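You operate a simulated robot arm through the tools that you are given. There is no shell and no other tool.

The job below is to be done with a simulated robot arm. You get a single attempt, and the scene is never put back.

TASK
Take the cover off the grey case; lay it on the black mat.
Fine: clamp the case first; hang its two bolts in the long slotted tray's free slots.

It is judged by the outcome, as a careful person would: the job done as asked, and still so three seconds after it is handed in. It fails if anything else is knocked over, pushed out of place, dropped, spilled or broken. A push-on lid holds only when it is set on centred and level and pressed home; a screw cap is set on level and turned clockwise until tight.

THE ROBOT
A 6-joint arm with a two-finger parallel gripper, fixed in place. Base frame: the origin is at the foot of the arm, x ahead of it, y to its left, z up; the work surface is at about z = 0.87. Units: m, degrees, N and s.
With the tool pointing down near the work surface it reaches from about 0.36 to 0.76 m from the base axis. Its first joint turns from -66.0 to 66.0 degrees. Payload 2.45 kg.
The tool frame sits at the grasp point between the pads (the TCP): z along the fingers, y along the line on which they close. The tips reach 0.024 m beyond it. Largest opening 0.068 m; finger width 0.017, thickness 0.01; the body of the gripper, 0.04 by 0.07 m, starts 0.041 m behind the TCP.
Orientation is that of the tool frame in the base frame, as a unit quaternion [x, y, z, w]. With the fingers straight down and closing along the base's y, the tool's x points along the base's -x, its y along +y and its z along -z.

THE INTERFACE
- The arm moves only by the tool play_rows. Its argument "deltas" is a list that holds one entry, the list of rows, each a list of 7 numbers: the turn, a rotation vector about the tool's x, y, z in degrees, then the shift along the tool's x, y, z in m, then the gripper command, from -1 (fully open) to 1 (shut), values between in proportion. In form: [[[ax, ay, az, dx, dy, dz, grip], ...]]. A call has 1 to 20 rows; each row shifts and turns the commanded pose from where the row before left it, along the tool's axes as they then stand. Rows are played at 5 a second. More than 0.05 m and 8.6 degrees between two rows, or a gripper value outside its range, and nothing of the call is played. A pose out of reach is approached as far as the arm can. The call stops where the force on the tool passes 90 N (or 10 N more than at its start, if that is more) or the arm is blocked; 0.2 s more then pass. Each finger travels about 0.108 m/s and halts on what it meets, pressing with about 27 N; the grip force reading is that of the motor and also rises with nothing between the fingers. The clock runs only during rows and for 0.2 s after the last one: add rows that do not move to give the fingers time. It gives the time, the measured TCP pose, the force on the tool (base axes), the opening and the grip force at its end, in the units of the frame above (readings bear some noise), with the torque about the TCP (base axes, N m) and any sound that the robot's microphone picked up, and new pictures: "pictures" is both (left out), scene, wrist or none.
- Cameras (640 x 400 px; columns grow to the right, rows downward): "scene" is fixed at [0.1616, 0.409, 1.4647]; the picture's right is [-0.80, -0.60, 0.00], its down [-0.33, 0.44, -0.84] and it looks along [0.50, -0.67, -0.55] (base axes); focal length 299 px, centre (320, 200). "wrist" rides on the gripper at [0.084, 0.011, -0.075] in the tool frame; the picture's right is [-0.13, 0.99, 0.00], its down [-0.60, -0.08, -0.79] and it looks along [-0.79, -0.10, 0.61] (tool axes); focal length 251 px, centre (320, 200).
- point_at(camera, pixels): for up to 12 pixels [column, row] of the newest picture of that camera ("zoom" is the newest enlarged one), the place [x, y, z] in the base frame of the surface seen there, good to about 0.003 m. No time passes.
- zoom(camera, box): a new picture of the part [left, top, right, bottom] of that camera's present view, enlarged. No time passes.
- hand_in(): hands the job in; it is judged then, once.

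Open the gripper and draw the arm clear of the work before you hand the job in, unless the task says otherwise.

The tools are called after "Call:" by a JSON object that holds its "fn" and its "kwargs". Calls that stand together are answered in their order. play_rows: Moves the arm, as the interface text tells. Its arguments: {"type":"object","properties":{"deltas":{"type":"array"},"pictures":{"type":"string","enum":["both","scene","wrist","none"]}},"required":["deltas"]} The other tools are called the same way: point_at (camera, pixels) gives the place of the surface under pixels of a picture; zoom (camera, box) takes an enlarged picture of a part of a camera's view; hand_in () hands the job in.

At the start:

```text
time: 0.0
position: [0.4686, -0.1179, 1.2238]
ee_rot: [-0.001, 1.0, -0.001, 0.001]
force: [0.6, 0.1, -0.6]
moment: [0.01, 0.04, -0.01]
width: 0.0679
grasp_force: 0.0
```

scene: 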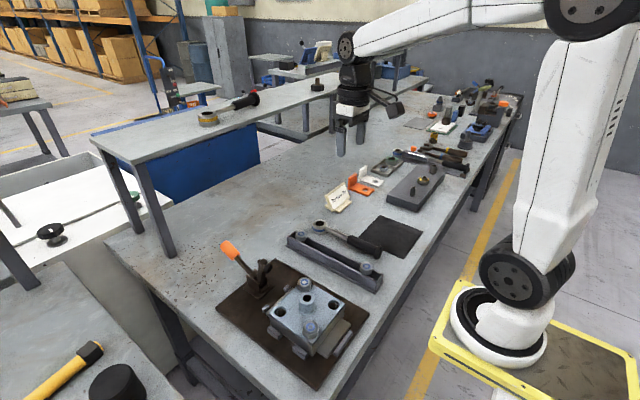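
wrist: 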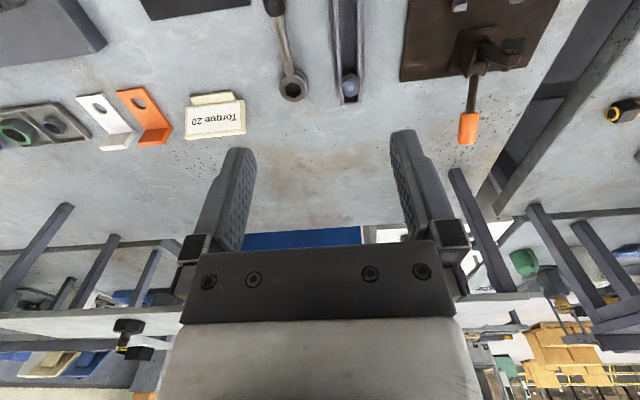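

The scene shows the case at about (305,320) on a brown plate with an orange-handled clamp, the slotted tray at (335,262), and the black mat at (390,235). I zoom in to see the details.

Call:
{"fn": "zoom", "kwargs": {"camera": "scene", "box": [200, 220, 400, 400]}}

Call:
{"fn": "zoom", "kwargs": {"camera": "scene", "box": [270, 180, 450, 300]}}

Call:
{"fn": "zoom", "kwargs": {"camera": "wrist", "box": [240, 0, 600, 160]}}

```text
2.22 times, centred on (300, 310) of scene
```

zoom: 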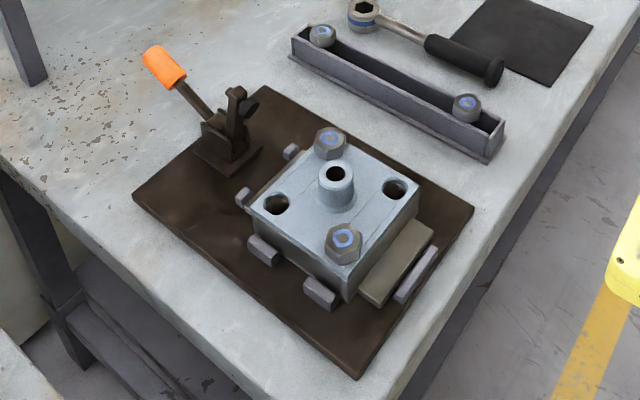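

```text
3.33 times, centred on (360, 240) of scene
```

zoom: 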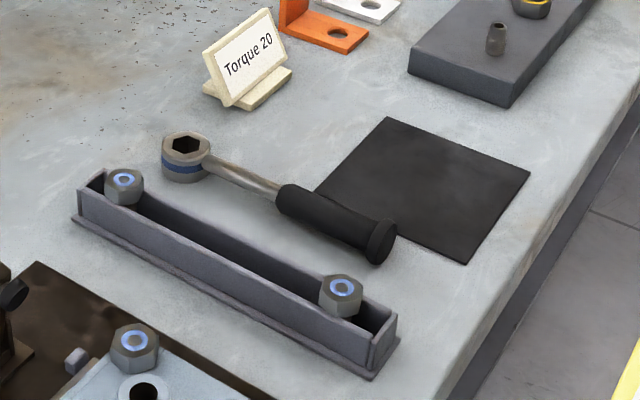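

```text
1.78 times, centred on (420, 80) of wrist
```

zoom: 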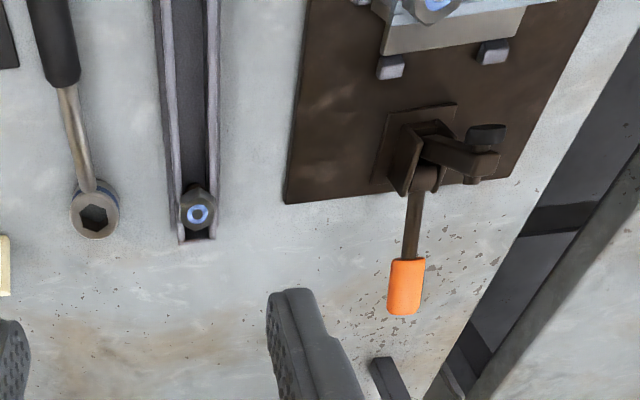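

The bolts, clamp and tray are visible; I measure the key points now.

Call:
{"fn": "point_at", "kwargs": {"camera": "scene", "pixels": [[303, 284], [310, 328], [304, 299], [286, 312], [324, 305], [229, 249], [262, 268], [301, 237], [367, 268], [320, 230], [360, 250], [392, 238]]}}

Call:
{"fn": "zoom", "kwargs": {"camera": "scene", "box": [215, 230, 295, 310]}}

Call:
{"fn": "zoom", "kwargs": {"camera": "scene", "box": [255, 265, 365, 365]}}

Call:
{"fn": "zoom", "kwargs": {"camera": "scene", "box": [280, 220, 400, 300]}}

```text
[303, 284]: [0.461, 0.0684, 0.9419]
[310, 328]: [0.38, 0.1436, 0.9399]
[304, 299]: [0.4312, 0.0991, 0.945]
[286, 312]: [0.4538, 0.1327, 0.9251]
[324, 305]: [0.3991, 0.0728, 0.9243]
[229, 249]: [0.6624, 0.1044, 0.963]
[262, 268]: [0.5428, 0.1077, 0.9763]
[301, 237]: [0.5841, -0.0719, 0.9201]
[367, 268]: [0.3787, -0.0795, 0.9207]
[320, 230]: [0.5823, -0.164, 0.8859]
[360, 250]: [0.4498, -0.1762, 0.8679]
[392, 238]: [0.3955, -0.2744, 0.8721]
```

```text
5.00 times, centred on (255, 270) of scene
```

zoom: 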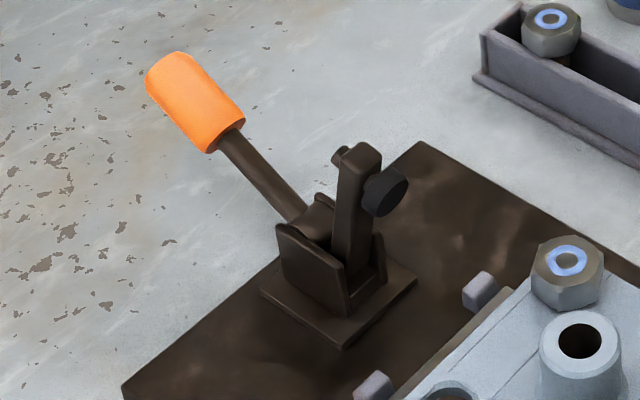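

```text
4.00 times, centred on (310, 315) of scene
```

zoom: 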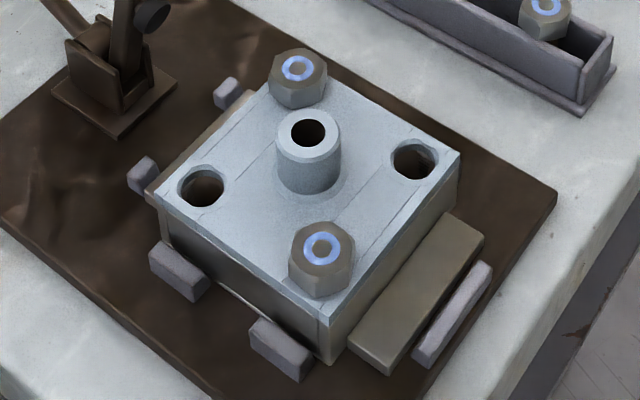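

```text
5.00 times, centred on (340, 260) of scene
```

zoom: 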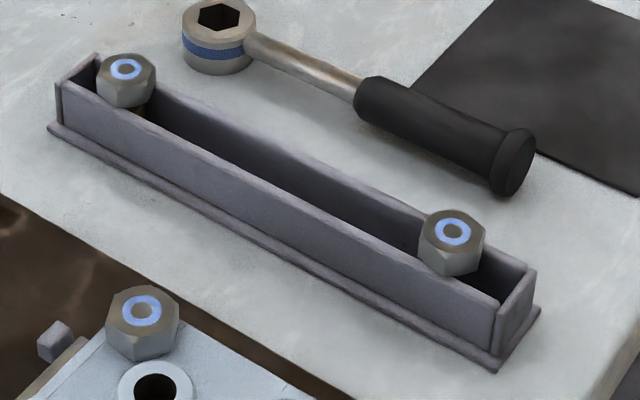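

The zooms show the clamp arm upright (open) with its handle leaning back. I measure clamp, case and tray points in more detail.

Call:
{"fn": "zoom", "kwargs": {"camera": "scene", "box": [215, 230, 295, 310]}}

Call:
{"fn": "point_at", "kwargs": {"camera": "zoom", "pixels": [[165, 70], [228, 135], [235, 155], [295, 215], [320, 215], [360, 155], [385, 195], [350, 240], [310, 260], [345, 345], [415, 280], [480, 290]]}}

Call:
{"fn": "point_at", "kwargs": {"camera": "scene", "pixels": [[272, 310], [269, 314], [345, 302], [341, 314], [312, 340], [337, 318], [255, 290], [327, 355], [386, 215], [429, 232], [410, 259], [365, 241]]}}

```text
5.00 times, centred on (255, 270) of scene
```

zoom: 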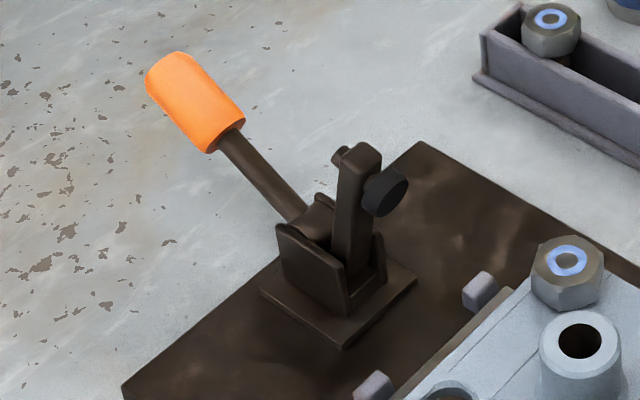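

```text
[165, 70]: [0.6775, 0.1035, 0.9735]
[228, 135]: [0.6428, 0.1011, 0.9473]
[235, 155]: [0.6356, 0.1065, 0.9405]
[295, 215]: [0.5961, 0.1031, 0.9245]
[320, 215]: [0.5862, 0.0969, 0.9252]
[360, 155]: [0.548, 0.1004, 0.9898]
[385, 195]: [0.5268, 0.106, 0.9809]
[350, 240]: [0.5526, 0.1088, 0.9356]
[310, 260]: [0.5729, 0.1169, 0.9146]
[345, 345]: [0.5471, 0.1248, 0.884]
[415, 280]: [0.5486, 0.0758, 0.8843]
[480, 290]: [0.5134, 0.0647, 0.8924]
```

```text
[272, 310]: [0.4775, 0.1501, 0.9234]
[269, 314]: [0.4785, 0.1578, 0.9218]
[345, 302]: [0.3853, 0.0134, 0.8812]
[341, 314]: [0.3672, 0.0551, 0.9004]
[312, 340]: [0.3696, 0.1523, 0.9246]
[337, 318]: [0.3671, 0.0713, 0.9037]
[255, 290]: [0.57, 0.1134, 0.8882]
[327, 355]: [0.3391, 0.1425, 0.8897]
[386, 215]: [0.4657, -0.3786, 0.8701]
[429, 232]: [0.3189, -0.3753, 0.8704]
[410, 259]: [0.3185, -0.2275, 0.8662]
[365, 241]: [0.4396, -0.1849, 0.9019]
```

The handle runs from about (0.60,0.103,0.925) to (0.678,0.103,0.973) and the clamp arm stands upright, so closing means swinging the handle up and towards the case. I move above the handle's orange grip with the fingers open.

Call:
{"fn": "play_rows", "kwargs": {"deltas": [[[0, 0, 0, -0.0238, 0.0276, 0.02, -1], [0, 0, 0, -0.0238, 0.0276, 0.02, -1], [0, 0, 0, -0.0238, 0.0276, 0.02, -1], [0, 0, 0, -0.0238, 0.0276, 0.02, -1], [0, 0, 0, -0.0238, 0.0276, 0.02, -1], [0, 0, 0, -0.0238, 0.0276, 0.02, -1], [0, 0, 0, -0.0238, 0.0276, 0.02, -1], [0, 0, 0, -0.0238, 0.0276, 0.02, -1], [0, 0, 0, 0, 0, 0, -1], [0, 0, 0, 0, 0, 0, -1]]]}}

```text
time: 2.2
position: [0.6611, 0.1038, 1.0666]
ee_rot: [0.0, 1.0, 0.0, 0.001]
force: [0.2, -0.6, -0.2]
moment: [-0.04, -0.01, 0.02]
width: 0.068
grasp_force: 0.0
```

scene: 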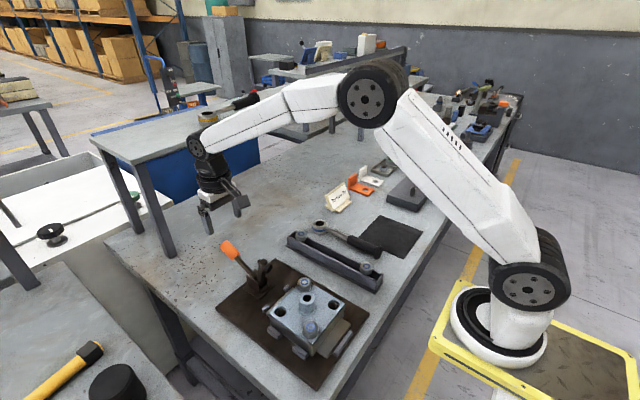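
wrist: 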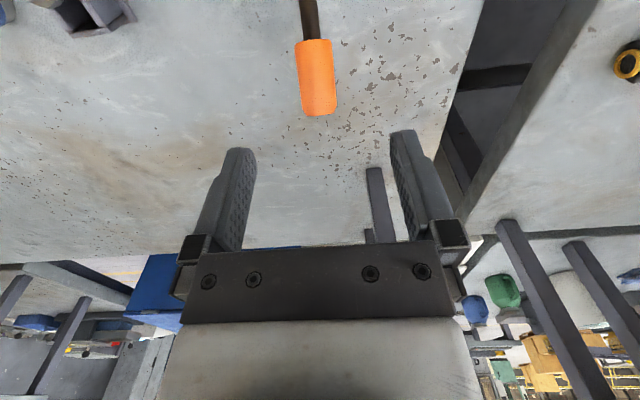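

The handle is centred between the fingers in the wrist view (316,78). I lower onto it and close.

Call:
{"fn": "play_rows", "kwargs": {"deltas": [[[0, 0, 0, 0, 0, 0.035, -1], [0, 0, 0, 0, 0, 0.035, -1], [0, 0, 0, 0, 0, 0.034, -1], [0, 0, 0, 0, 0, 0, -1], [0, 0, 0, 0, 0, 0, 1], [0, 0, 0, 0, 0, 0, 1], [0, 0, 0, 0, 0, 0, 1], [0, 0, 0, 0, 0, 0, 1]]]}}

```text
time: 4.0
position: [0.6597, 0.101, 0.9584]
ee_rot: [0.0, 1.0, 0.0, 0.002]
force: [1.6, -23.2, -3.2]
moment: [-0.27, -0.35, 0.15]
width: 0.0261
grasp_force: 41.4
```

scene: 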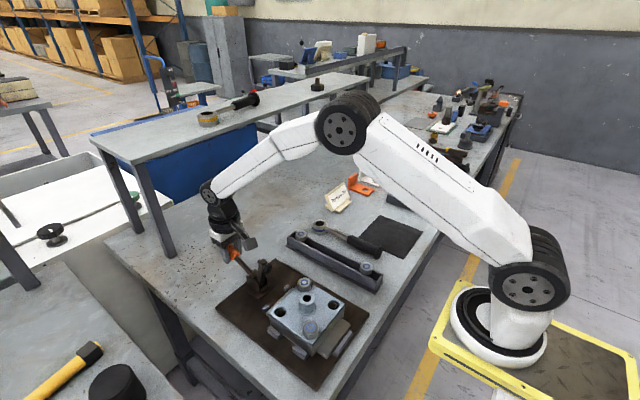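
wrist: 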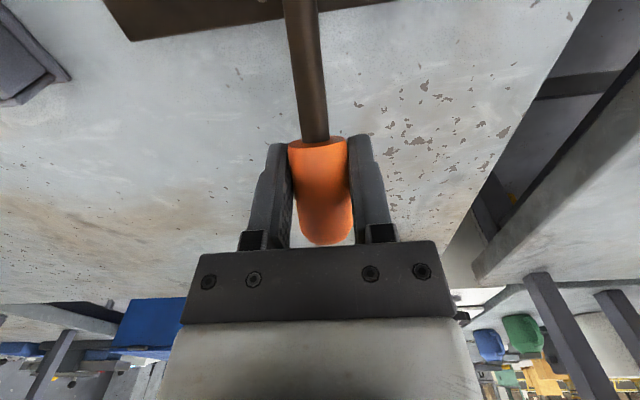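

The handle is held (width 0.026), with a -23 N side load that a small y correction removes. I begin swinging the handle upward along an arc about the pivot guess (0.570, 0.906).

Call:
{"fn": "play_rows", "kwargs": {"deltas": [[[0, 0, 0, 0, -0.003, 0, 1], [0, -2.7, 0, 0.006, 0, -0.0091, 1], [0, -2.7, 0, 0.0064, 0, -0.0088, 1], [0, -2.7, 0, 0.0069, 0, -0.0084, 1], [0, 0, 0, 0, 0, 0, 1]]]}}

```text
time: 5.2
position: [0.6408, 0.0994, 0.9847]
ee_rot: [-0.001, 0.997, 0.0, 0.073]
force: [4.8, -8.4, -10.0]
moment: [-0.37, -0.84, 0.23]
width: 0.026
grasp_force: 41.4
```

scene: 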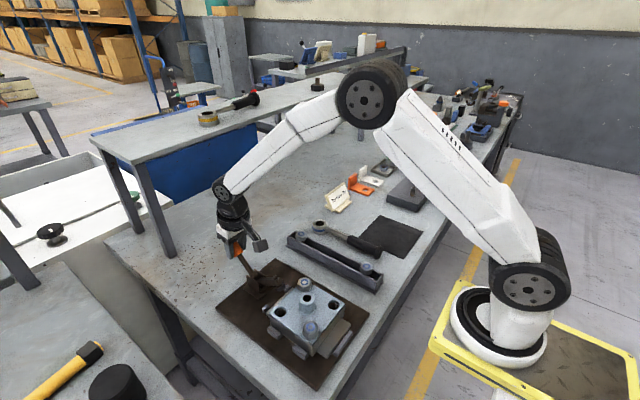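
wrist: 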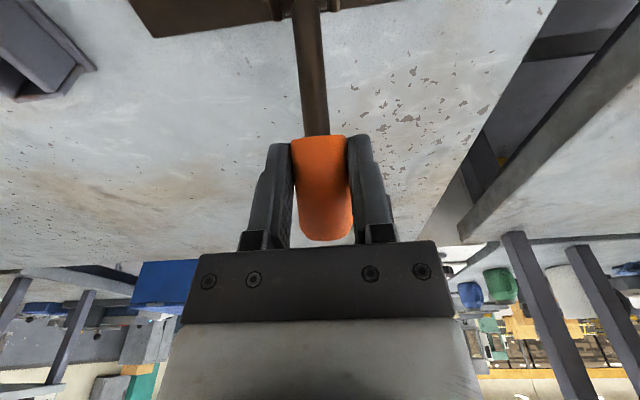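

The handle follows with low force (about 10 N). I continue the arc.

Call:
{"fn": "play_rows", "kwargs": {"deltas": [[[0, -2.7, 0, 0.0075, 0, -0.0079, 1], [0, -2.7, 0, 0.0078, 0, -0.0076, 1], [0, -2.7, 0, 0.0083, 0, -0.007, 1], [0, -2.7, 0, 0.0087, 0, -0.0066, 1], [0, -2.7, 0, 0.009, 0, -0.006, 1], [0, 0, 0, 0, 0, 0, 1]]]}}

Call:
{"fn": "zoom", "kwargs": {"camera": "scene", "box": [200, 200, 360, 300]}}

```text
time: 6.6
position: [0.5922, 0.1001, 1.009]
ee_rot: [0.0, 0.982, 0.001, 0.188]
force: [8.8, -3.7, -14.6]
moment: [-0.51, -0.87, 0.13]
width: 0.026
grasp_force: 41.1
```

scene: 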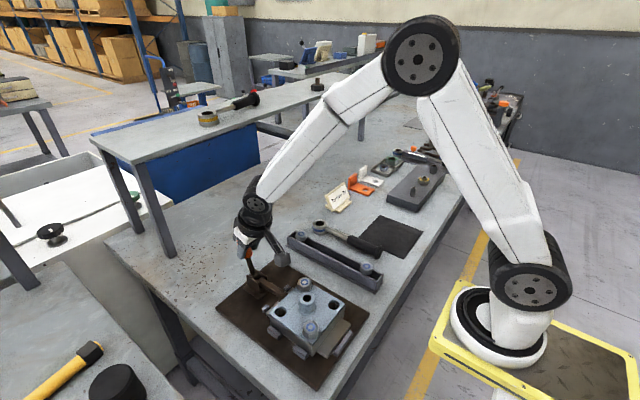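
wrist: 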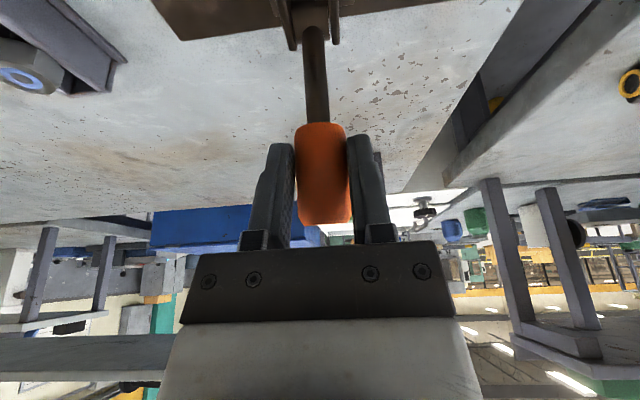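

```text
4.00 times, centred on (280, 250) of scene
```

zoom: 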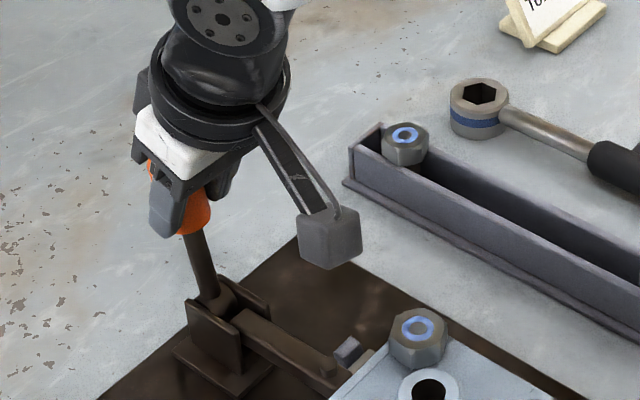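

The clamp arm is now close to horizontal over the case's flange. I continue in small steps watching for the resistance and click of locking.

Call:
{"fn": "play_rows", "kwargs": {"deltas": [[[0, -2.7, 0, 0.0093, 0, -0.0055, 1], [0, -2.7, 0, 0.0097, 0, -0.005, 1], [0, 0, 0, 0, 0, 0, 1]]]}}

Call:
{"fn": "zoom", "kwargs": {"camera": "scene", "box": [200, 200, 360, 300]}}

```text
time: 7.4
position: [0.5741, 0.1009, 1.0142]
ee_rot: [0.001, 0.971, 0.001, 0.238]
force: [28.7, -6.9, -12.1]
moment: [-0.14, -0.29, -0.12]
width: 0.0259
grasp_force: 41.7
```

scene: 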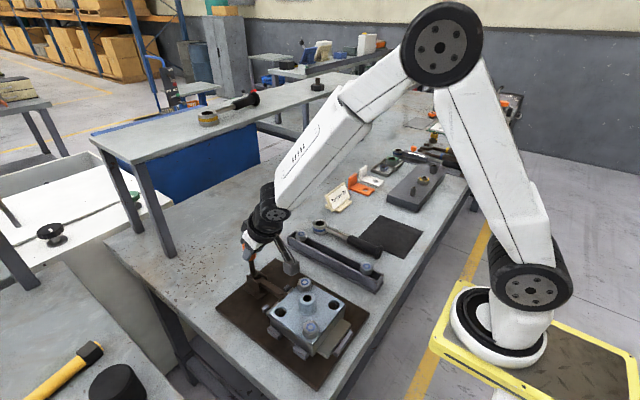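
wrist: 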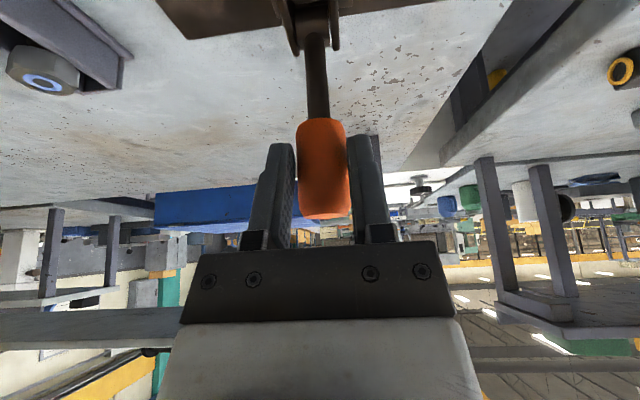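

```text
4.00 times, centred on (280, 250) of scene
```

zoom: 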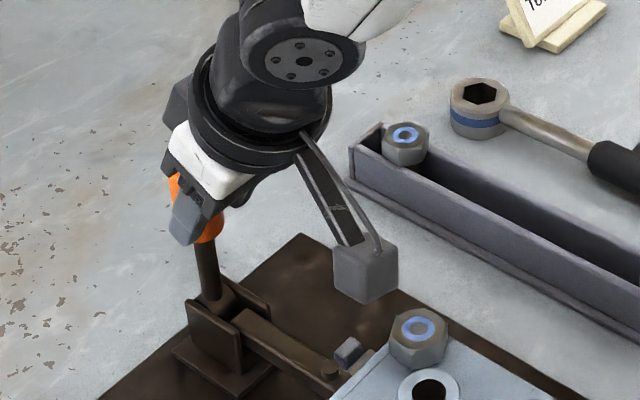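

Force rose to 29 N in x, so the pad meets the flange. I keep pushing over centre in small steps.

Call:
{"fn": "play_rows", "kwargs": {"deltas": [[[0, -1.5, 0, 0.0089, 0, -0.0045, 1], [0, -1.5, 0, 0.0089, 0, -0.0045, 1], [0, 0, 0, 0, 0, 0, 1]]]}}

Call:
{"fn": "zoom", "kwargs": {"camera": "scene", "box": [200, 200, 360, 300]}}

```text
time: 8.2
position: [0.5493, 0.0994, 1.0129]
ee_rot: [0.0, 0.966, 0.001, 0.26]
force: [-0.2, 0.4, 0.0]
moment: [-0.01, -0.01, 0.01]
width: 0.0001
grasp_force: 23.6
```

scene: 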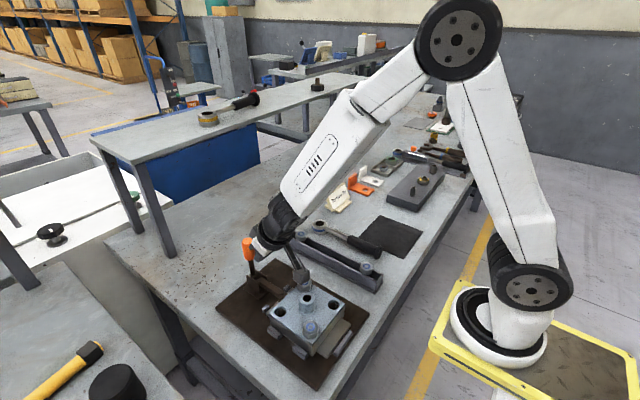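
wrist: 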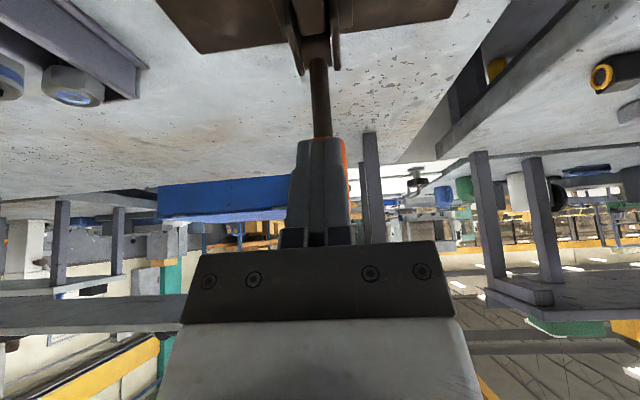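

```text
4.00 times, centred on (280, 250) of scene
```

zoom: 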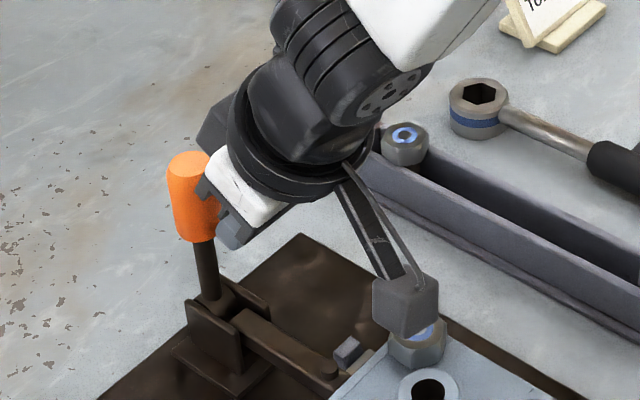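

The fingers slipped off and are shut in front of the handle, which stands near vertical. I measure handle and clamp tip to judge whether it is locked.

Call:
{"fn": "point_at", "kwargs": {"camera": "zoom", "pixels": [[190, 160], [192, 200], [205, 250], [212, 290], [250, 325], [325, 365], [335, 375], [350, 350]]}}

Call:
{"fn": "zoom", "kwargs": {"camera": "scene", "box": [230, 260, 310, 310]}}

```text
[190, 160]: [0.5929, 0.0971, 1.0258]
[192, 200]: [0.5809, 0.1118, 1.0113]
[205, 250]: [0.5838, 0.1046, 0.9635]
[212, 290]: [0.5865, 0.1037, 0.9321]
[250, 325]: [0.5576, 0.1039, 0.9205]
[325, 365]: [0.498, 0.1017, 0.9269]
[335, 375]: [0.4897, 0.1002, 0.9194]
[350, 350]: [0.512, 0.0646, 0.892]
```

```text
8.00 times, centred on (270, 285) of scene
```

zoom: 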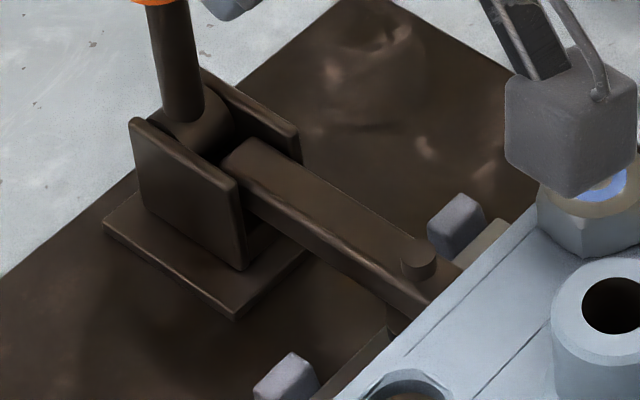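

The handle is about vertical and the clamp arm horizontal at z≈0.92. I'll go round behind the handle with closed fingers and press it toward the case to make sure it's locked.

Call:
{"fn": "play_rows", "kwargs": {"deltas": [[[0, 0, 0, -0.0225, 0, -0.039, 1], [0, 0, 0, -0.0225, 0, -0.039, 1], [0, 7.5, 0, 0, 0, 0, 1], [0, 7.5, 0, 0, 0, 0, 1], [0, 7.5, 0, 0, 0, 0, 1], [0, 7.5, 0, 0, 0, 0, 1], [0, 0, 0, -0.03, 0.003, 0, 1], [0, 0, 0, -0.03, 0, 0, 1], [0, 0, 0, -0.028, 0, 0, 1], [0, 0, 0, 0, 0, 0.045, 1], [0, 0, 0, 0, 0, 0.04, 1], [0, 0, 0, 0, 0, 0, 1]]]}}

Call:
{"fn": "zoom", "kwargs": {"camera": "scene", "box": [200, 200, 360, 300]}}

```text
time: 10.8
position: [0.6355, 0.1037, 1.0186]
ee_rot: [0.0, 1.0, 0.0, 0.002]
force: [0.2, 0.4, -0.2]
moment: [0.03, -0.03, -0.03]
width: 0.0
grasp_force: 23.7
```

scene: 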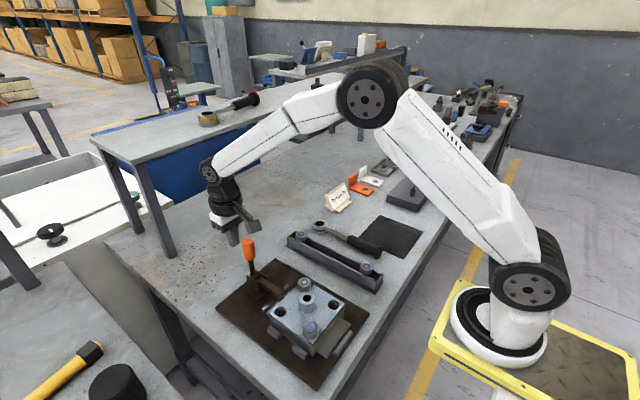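
wrist: 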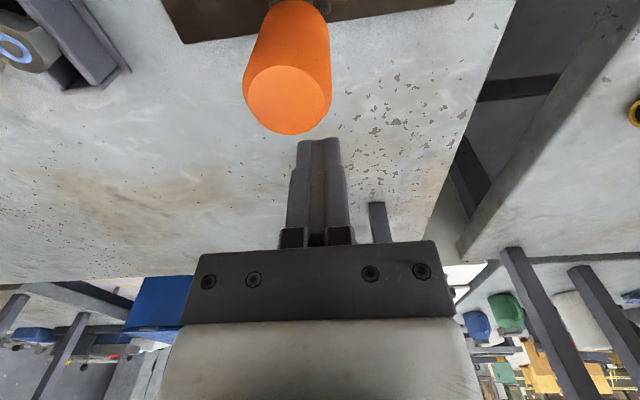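

```text
4.00 times, centred on (280, 250) of scene
```

zoom: 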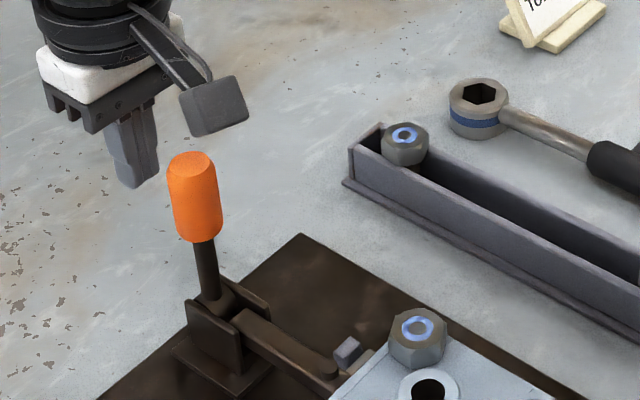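

I check the handle's top position from the wrist view (288,100) before pressing.

Call:
{"fn": "point_at", "kwargs": {"camera": "wrist", "pixels": [[288, 100], [265, 100], [312, 100], [288, 128], [288, 72]]}}

```text
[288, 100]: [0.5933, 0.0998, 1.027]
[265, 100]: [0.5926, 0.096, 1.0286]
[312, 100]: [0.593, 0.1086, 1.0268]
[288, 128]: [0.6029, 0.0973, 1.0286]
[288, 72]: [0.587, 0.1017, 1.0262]
```

The handle top is centred at about (0.594, 0.100, 1.028). I press it towards -x in small steps.

Call:
{"fn": "play_rows", "kwargs": {"deltas": [[[0, 0, 0, 0, -0.003, 0.006, 1], [0, 0, 0, 0.012, 0, 0, 1], [0, 0, 0, 0.006, 0, 0, 1], [0, 0, 0, 0.004, 0, 0, 1], [0, 0, 0, 0.003, 0, 0, 1], [0, 0, 0, 0, 0, 0, 1]]]}}

Call:
{"fn": "zoom", "kwargs": {"camera": "scene", "box": [200, 200, 360, 300]}}

```text
time: 12.2
position: [0.614, 0.1003, 1.0095]
ee_rot: [0.001, 1.0, 0.001, 0.003]
force: [13.4, 0.3, -4.6]
moment: [0.01, 0.13, 0.0]
width: 0.0001
grasp_force: 23.6
```

scene: 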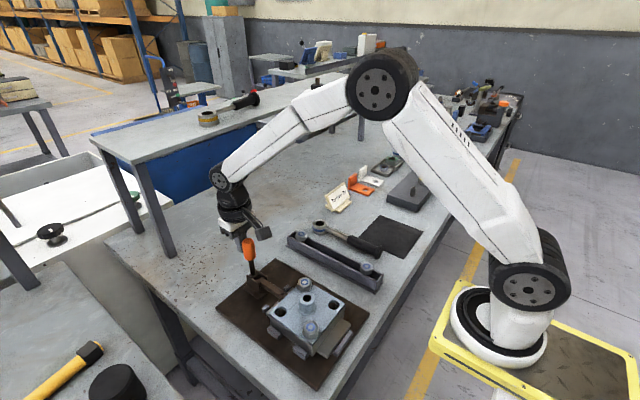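
wrist: 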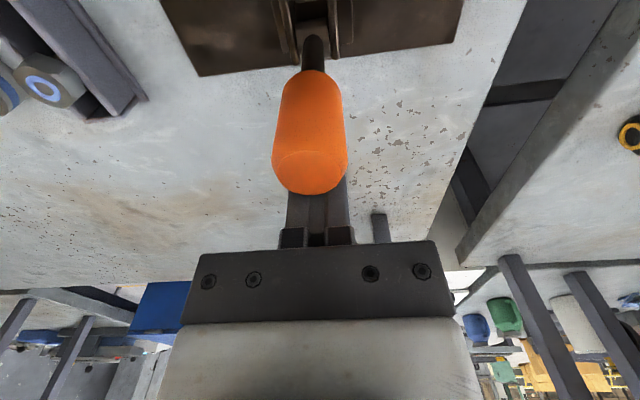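

```text
4.00 times, centred on (280, 250) of scene
```

zoom: 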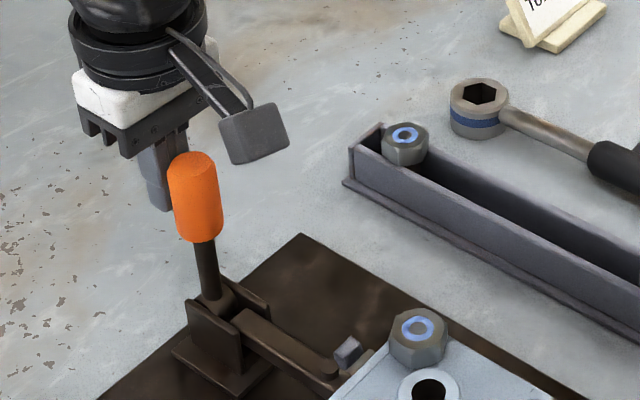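

Contact began with 13 N. I press a few more millimetres and watch force and handle.

Call:
{"fn": "play_rows", "kwargs": {"deltas": [[[0, 0, 0, 0.003, 0, 0, 1], [0, 0, 0, 0.003, 0, 0, 1], [0, 0, 0, 0, 0, 0, 1]]], "pictures": "none"}}

Call:
{"fn": "zoom", "kwargs": {"camera": "scene", "box": [200, 200, 360, 300]}}

```text
time: 13.0
position: [0.613, 0.101, 1.0105]
ee_rot: [0.0, 1.0, 0.002, 0.011]
force: [51.4, -6.0, -19.5]
moment: [0.02, 0.38, 0.09]
width: 0.0
grasp_force: 22.9
```

```text
4.00 times, centred on (280, 250) of scene
```

zoom: 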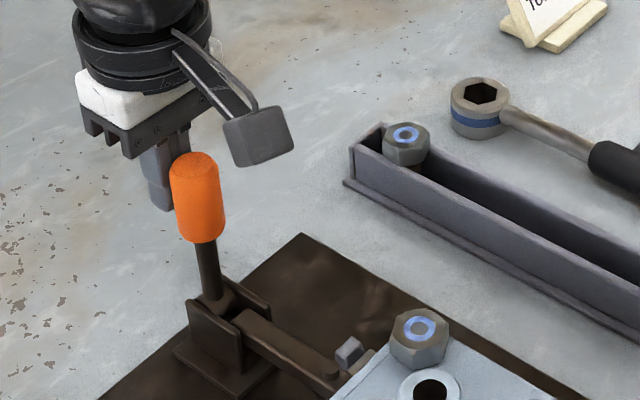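

The force went to 51 N with only 1 mm of motion, so the handle is practically at its stop. One more small push, then I back off and see whether it stays.

Call:
{"fn": "play_rows", "kwargs": {"deltas": [[[0, 0, 0, 0.002, 0, 0, 1], [0, 0, 0, 0.001, 0, 0, 1], [0, 0, 0, 0, 0, 0, 1]]], "pictures": "none"}}

Call:
{"fn": "play_rows", "kwargs": {"deltas": [[[0, 0, 0, -0.012, 0, 0, 1], [0, 0, 0, -0.02, 0, 0, 1], [0, 0, 0, 0, 0, 0, 1]]], "pictures": "both"}}

Call:
{"fn": "point_at", "kwargs": {"camera": "wrist", "pixels": [[288, 100], [288, 120]]}}

Call:
{"fn": "zoom", "kwargs": {"camera": "scene", "box": [230, 230, 310, 310]}}

```text
time: 13.8
position: [0.6126, 0.1006, 1.0121]
ee_rot: [-0.001, 1.0, 0.003, 0.014]
force: [64.8, -11.1, -25.1]
moment: [0.1, 0.47, 0.15]
width: 0.0
grasp_force: 24.0
```

```text
time: 14.6
position: [0.6366, 0.1008, 1.0096]
ee_rot: [-0.001, 1.0, 0.0, 0.0]
force: [-0.3, -0.1, 0.4]
moment: [-0.03, 0.0, 0.03]
width: 0.0
grasp_force: 23.9
```

scene: 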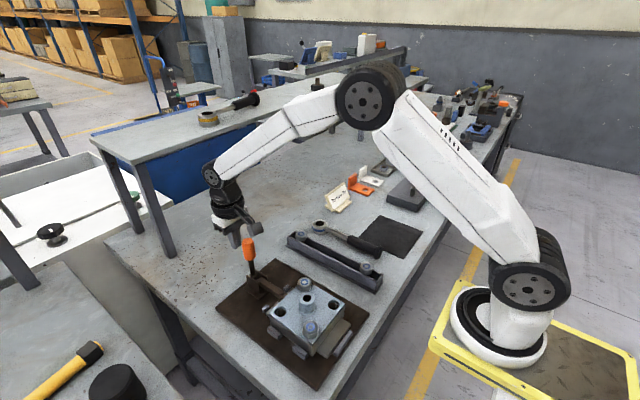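
wrist: 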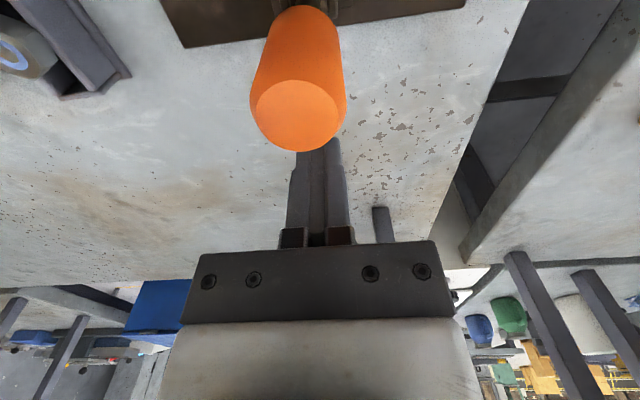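

```text
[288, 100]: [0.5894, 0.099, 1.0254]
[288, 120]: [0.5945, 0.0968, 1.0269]
```

```text
5.00 times, centred on (270, 270) of scene
```

zoom: 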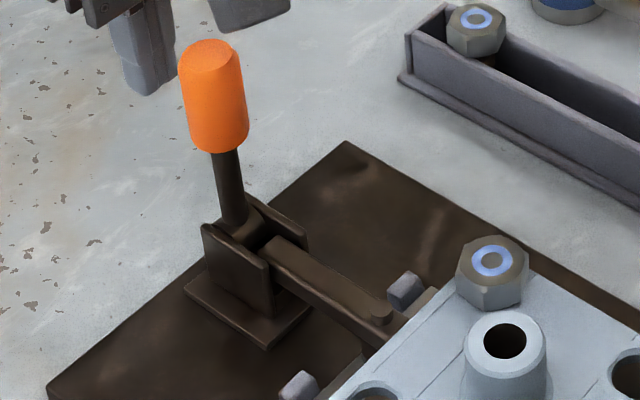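

The handle stays at its stop, so the clamp is closed with its pad on the flange. Next I rise and go above the first bolt (0.461, 0.068).

Call:
{"fn": "play_rows", "kwargs": {"deltas": [[[0, 0, 0, 0, 0, -0.04, 1], [0, 0, 0, 0, 0, -0.04, 1], [0, 0, 0, 0.044, -0.008, 0, 1], [0, 0, 0, 0.044, -0.008, 0, 0], [0, 0, 0, 0.044, -0.008, 0, -1], [0, 0, 0, 0.044, -0.008, 0, -1], [0, 0, 0, 0, 0, 0.035, -1], [0, 0, 0, 0, 0, 0, -1]]]}}

Call:
{"fn": "zoom", "kwargs": {"camera": "wrist", "box": [160, 0, 480, 200]}}

```text
time: 16.4
position: [0.4599, 0.0659, 1.0537]
ee_rot: [0.0, 1.0, 0.0, 0.001]
force: [0.8, -0.6, -0.7]
moment: [0.01, 0.01, 0.01]
width: 0.0679
grasp_force: 0.0
```

scene: 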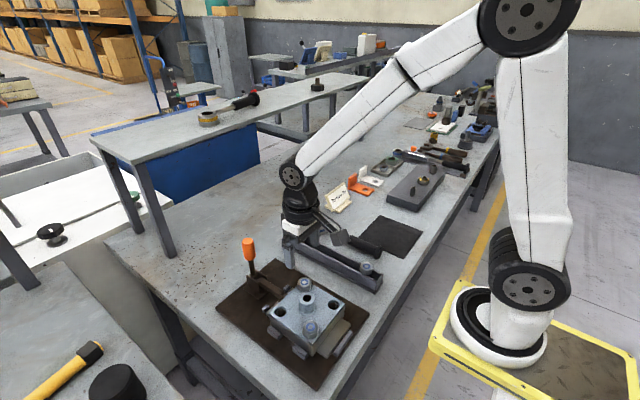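
wrist: 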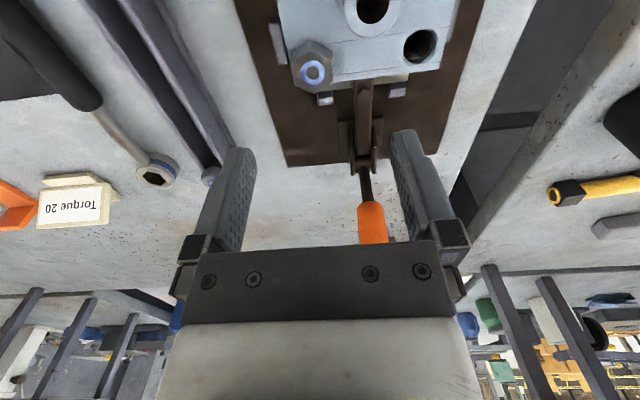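

```text
2.00 times, centred on (320, 100) of wrist
```

zoom: 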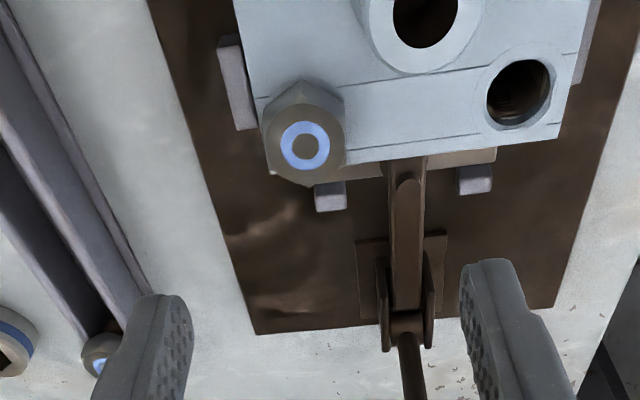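

I measure the first bolt head, the boss and holes from the wrist zoom.

Call:
{"fn": "point_at", "kwargs": {"camera": "zoom", "pixels": [[305, 146], [302, 84], [262, 115], [345, 95], [345, 165], [305, 186], [265, 160], [400, 30], [520, 90], [330, 200], [476, 180], [235, 80]]}}

Call:
{"fn": "zoom", "kwargs": {"camera": "wrist", "box": [260, 20, 380, 120]}}

```text
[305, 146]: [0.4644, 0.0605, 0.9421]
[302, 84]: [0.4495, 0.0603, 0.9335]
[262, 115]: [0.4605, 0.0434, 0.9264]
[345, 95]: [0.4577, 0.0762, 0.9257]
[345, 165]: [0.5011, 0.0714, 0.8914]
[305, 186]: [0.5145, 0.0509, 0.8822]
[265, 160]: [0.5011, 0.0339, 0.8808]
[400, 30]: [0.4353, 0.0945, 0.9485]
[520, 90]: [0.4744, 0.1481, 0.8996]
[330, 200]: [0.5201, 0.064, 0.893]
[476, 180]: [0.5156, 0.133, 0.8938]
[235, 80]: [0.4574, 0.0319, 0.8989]
```

```text
4.00 times, centred on (320, 70) of wrist
```

zoom: 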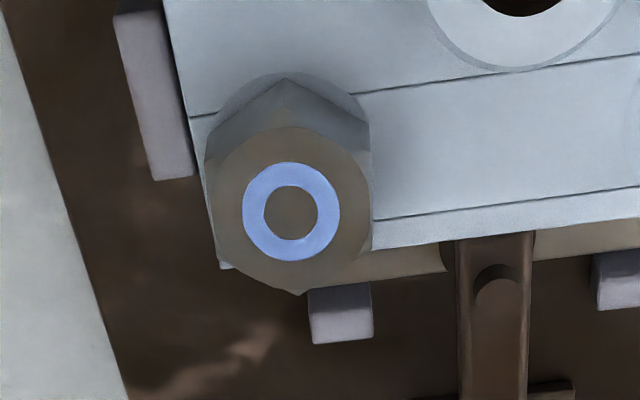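

The head is about 30 mm across flats, and flats face roughly ±y. I remeasure centres from the scene at higher magnification.

Call:
{"fn": "zoom", "kwargs": {"camera": "scene", "box": [260, 270, 360, 350]}}

Call:
{"fn": "point_at", "kwargs": {"camera": "scene", "pixels": [[304.5, 282], [310.5, 327.5], [307, 298], [302, 298], [312, 298], [305, 293], [305, 302], [285, 312], [323, 304], [300, 338], [289, 292]]}}

```text
5.00 times, centred on (310, 310) of scene
```

zoom: 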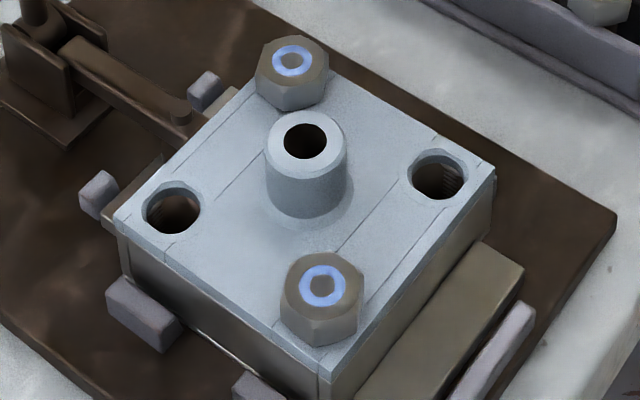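

```text
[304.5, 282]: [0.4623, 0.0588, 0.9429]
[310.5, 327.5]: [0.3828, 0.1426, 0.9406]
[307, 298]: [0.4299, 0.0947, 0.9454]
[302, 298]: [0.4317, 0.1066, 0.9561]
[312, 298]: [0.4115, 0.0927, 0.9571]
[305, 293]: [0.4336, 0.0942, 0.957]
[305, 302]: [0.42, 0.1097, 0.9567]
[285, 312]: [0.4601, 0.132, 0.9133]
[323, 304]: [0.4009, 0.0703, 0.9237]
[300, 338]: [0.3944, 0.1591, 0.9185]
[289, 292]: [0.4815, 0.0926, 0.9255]
```

Bolt 1 is centred at about (0.463, 0.060), bolt 2 at (0.383, 0.142), the boss at (0.423, 0.101). I lower to just above bolt 1 and check the alignment.

Call:
{"fn": "play_rows", "kwargs": {"deltas": [[[0, 0, 0, -0.003, -0.006, 0.03, -0.4], [0, 0, 0, 0, 0, 0.035, -0.4], [0, 0, 0, 0, 0, 0, -0.4], [0, 0, 0, 0, 0, 0, -0.4]]]}}

Call:
{"fn": "zoom", "kwargs": {"camera": "wrist", "box": [220, 80, 420, 240]}}

```text
time: 17.4
position: [0.4631, 0.0615, 0.9872]
ee_rot: [0.0, 1.0, 0.0, 0.002]
force: [-0.1, -0.2, 0.4]
moment: [-0.02, -0.01, 0.01]
width: 0.0477
grasp_force: 0.0
```

scene: 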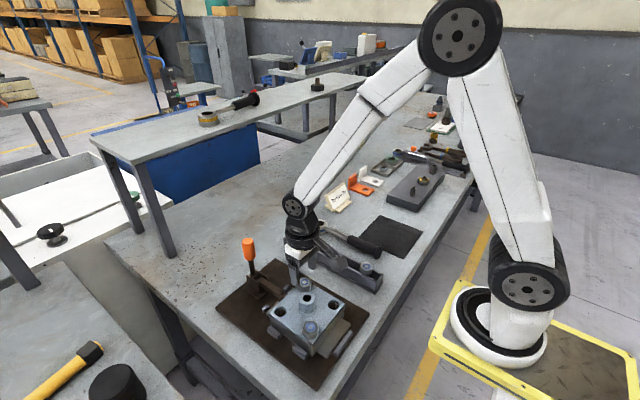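
wrist: 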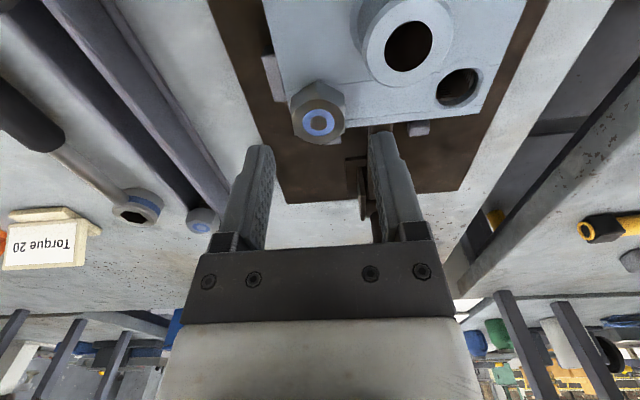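

```text
2.50 times, centred on (320, 160) of wrist
```

zoom: 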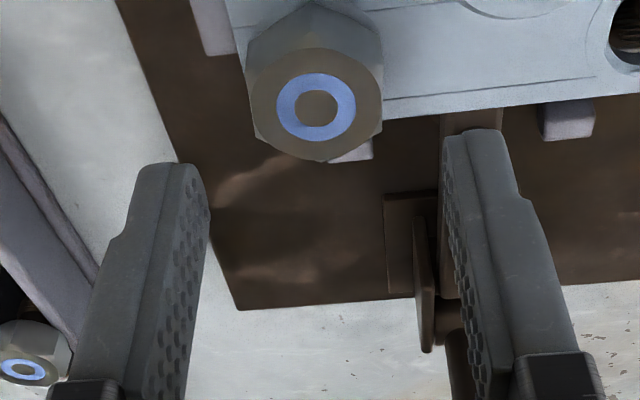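

The head sits between the fingers, rotated a few degrees clockwise. I align with +5° yaw, lower to z≈0.951 and close on the flats.

Call:
{"fn": "play_rows", "kwargs": {"deltas": [[[0, 0, 5, 0, -0.0012, 0.015, -0.4], [0, 0, 0, 0, 0, 0.012, -0.4], [0, 0, 0, 0, 0, 0.0085, -0.4], [0, 0, 0, 0, 0, 0, -0.4], [0, 0, 0, 0, 0, 0, 1], [0, 0, 0, 0, 0, 0, 1], [0, 0, 0, 0, 0, 0, 1]]]}}

Call:
{"fn": "zoom", "kwargs": {"camera": "wrist", "box": [220, 80, 420, 240]}}

```text
time: 19.0
position: [0.4632, 0.0605, 0.954]
ee_rot: [0.044, 0.999, 0.0, 0.001]
force: [-0.5, -3.2, -1.5]
moment: [-0.02, -0.17, 0.11]
width: 0.0294
grasp_force: 26.4
```

scene: 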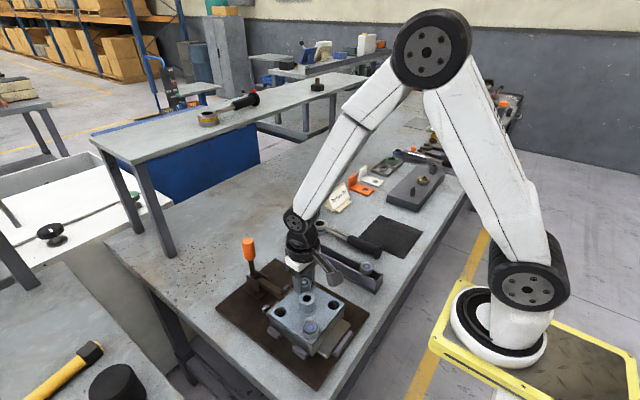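
wrist: 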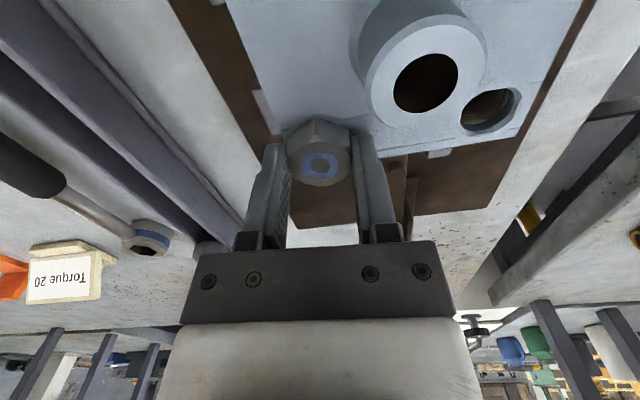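

```text
2.50 times, centred on (320, 160) of wrist
```

zoom: 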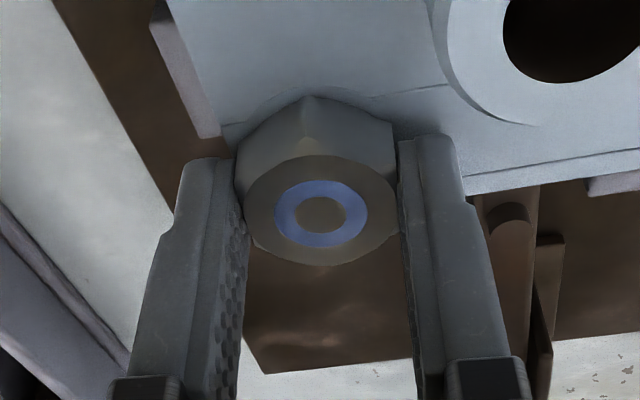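

The head is held flat to flat (width 0.0294). I turn counter-clockwise 10° first and read the torque.

Call:
{"fn": "play_rows", "kwargs": {"deltas": [[[0, 0, -5, 0, 0, 0, 1], [0, 0, -5, 0, 0, 0, 1], [0, 0, 0, 0, 0, 0, 1]]], "pictures": "wrist"}}

Call:
{"fn": "zoom", "kwargs": {"camera": "wrist", "box": [220, 80, 420, 240]}}

```text
time: 19.8
position: [0.4627, 0.0615, 0.9537]
ee_rot: [-0.044, 0.999, 0.0, 0.001]
force: [1.7, -0.8, -0.6]
moment: [0.05, -0.08, 0.0]
width: 0.0294
grasp_force: 27.0
```

wrist: 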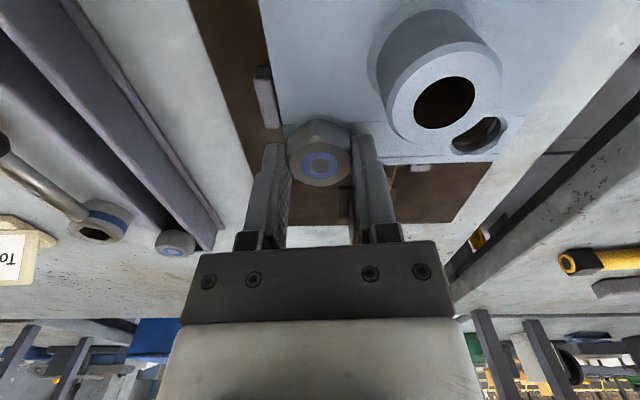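

```text
2.50 times, centred on (320, 160) of wrist
```

zoom: 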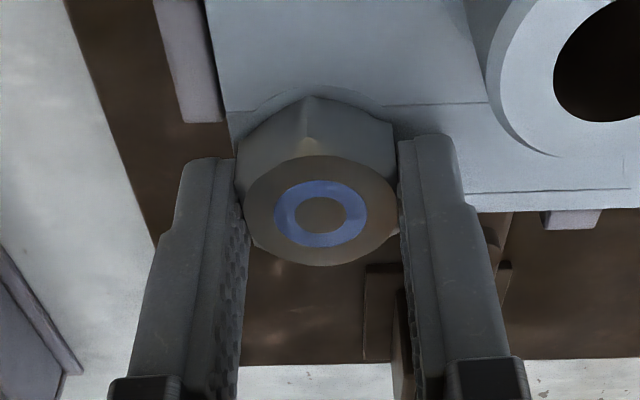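

The head turned with the tool at no torque, so it is loose. I try a gentle 3 mm lift to see whether thread holds it.

Call:
{"fn": "play_rows", "kwargs": {"deltas": [[[0, 0, 0, 0, 0, -0.0015, 1], [0, 0, 0, 0, 0, -0.0015, 1], [0, 0, 0, 0, 0, 0, 1]]], "pictures": "none"}}

Call:
{"fn": "zoom", "kwargs": {"camera": "wrist", "box": [220, 80, 420, 240]}}

```text
time: 20.6
position: [0.4625, 0.0619, 0.9568]
ee_rot: [-0.043, 0.999, 0.0, 0.0]
force: [-0.1, 6.6, -21.0]
moment: [-0.09, 0.08, 0.04]
width: 0.0295
grasp_force: 26.9
```

```text
2.50 times, centred on (320, 160) of wrist
```

zoom: 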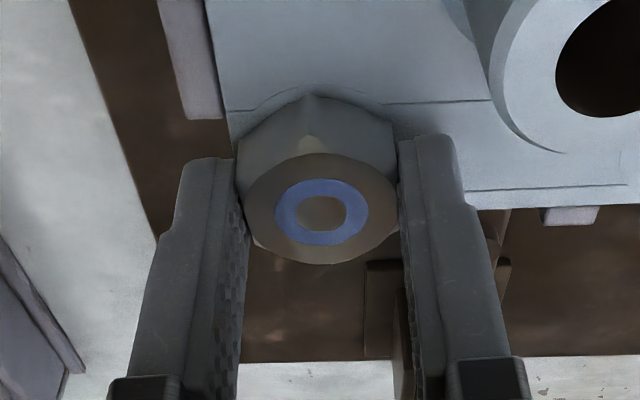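

The lift met 21 N, so it is threaded. I release, lower by 5 mm, regrip, and unscrew counter-clockwise 96°.

Call:
{"fn": "play_rows", "kwargs": {"deltas": [[[0, 0, 0, 0, 0, 0, -0.3], [0, 0, 0, 0, -0.001, 0.0055, -0.3], [0, 0, 0, 0, 0, 0, 1], [0, 0, 0, 0, 0, 0, 1], [0, 0, 0, 0, 0, 0, 1], [0, 0, -8, 0, 0, 0, 1], [0, 0, -8, 0, 0, 0, 1], [0, 0, -8, 0, 0, 0, 1], [0, 0, -8, 0, 0, 0, 1], [0, 0, -8, 0, 0, 0, 1], [0, 0, -8, 0, 0, 0, 1], [0, 0, -8, 0, 0, 0, 1], [0, 0, -8, 0, 0, 0, 1], [0, 0, -8, 0, 0, 0, 1], [0, 0, -8, 0, 0, 0, 1], [0, 0, -8, 0, 0, 0, 1], [0, 0, -8, 0, 0, 0, 1], [0, 0, 0, 0, 0, 0, 1]]]}}

Call:
{"fn": "zoom", "kwargs": {"camera": "wrist", "box": [220, 80, 420, 240]}}

```text
time: 24.4
position: [0.4636, 0.0598, 0.9518]
ee_rot: [0.772, -0.635, 0.002, -0.002]
force: [2.0, 4.6, 20.6]
moment: [0.06, 0.02, 0.04]
width: 0.0293
grasp_force: 26.8
```

scene: 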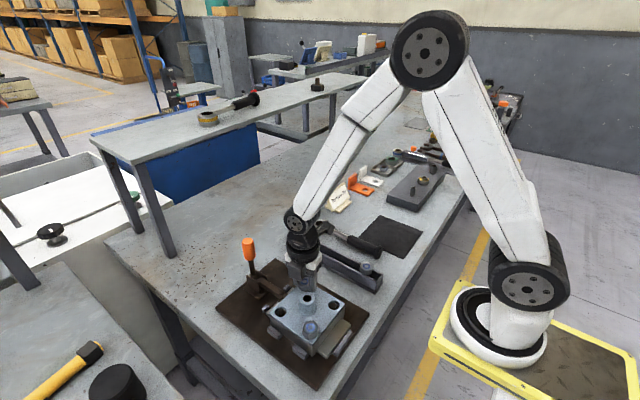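
wrist: 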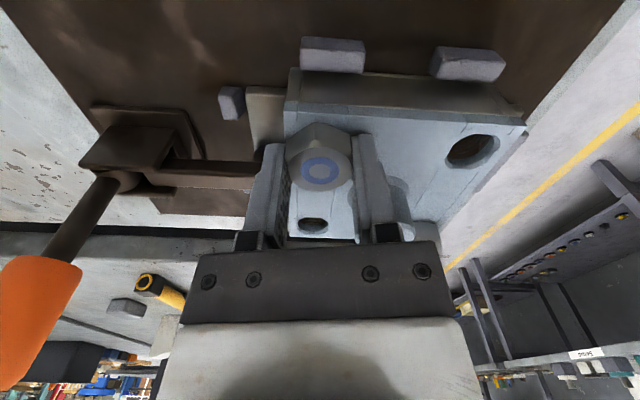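

```text
2.50 times, centred on (320, 160) of wrist
```

zoom: 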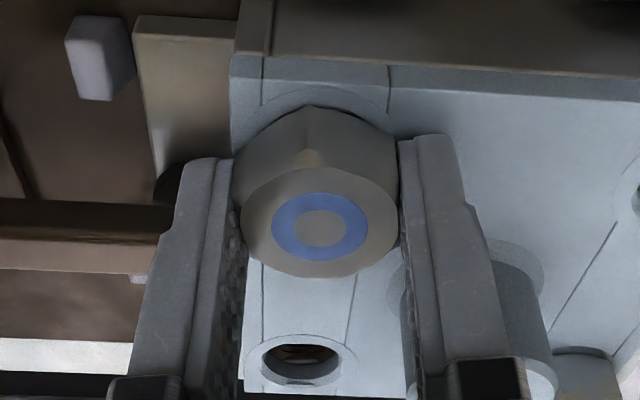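

The bolt turned about 96° and pushes up 20 N, so it is rising. I measure the head height now.

Call:
{"fn": "point_at", "kwargs": {"camera": "zoom", "pixels": [[320, 228], [282, 228], [355, 230], [300, 280], [450, 120]]}}

Call:
{"fn": "zoom", "kwargs": {"camera": "scene", "box": [270, 250, 350, 310]}}

```text
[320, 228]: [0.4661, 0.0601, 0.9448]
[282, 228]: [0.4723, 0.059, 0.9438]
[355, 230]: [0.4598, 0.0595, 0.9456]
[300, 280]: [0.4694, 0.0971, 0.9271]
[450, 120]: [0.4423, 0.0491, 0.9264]
```

```text
6.67 times, centred on (310, 280) of scene
```

zoom: 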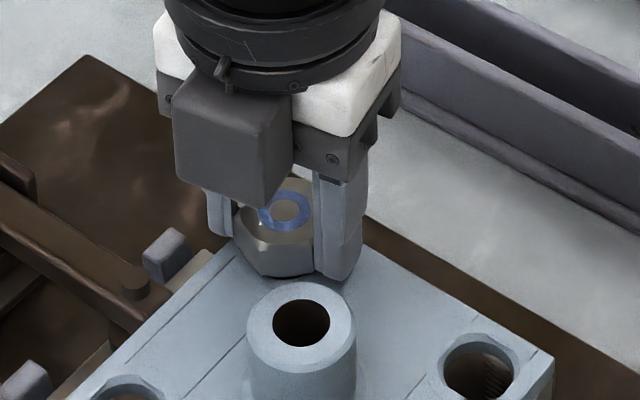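

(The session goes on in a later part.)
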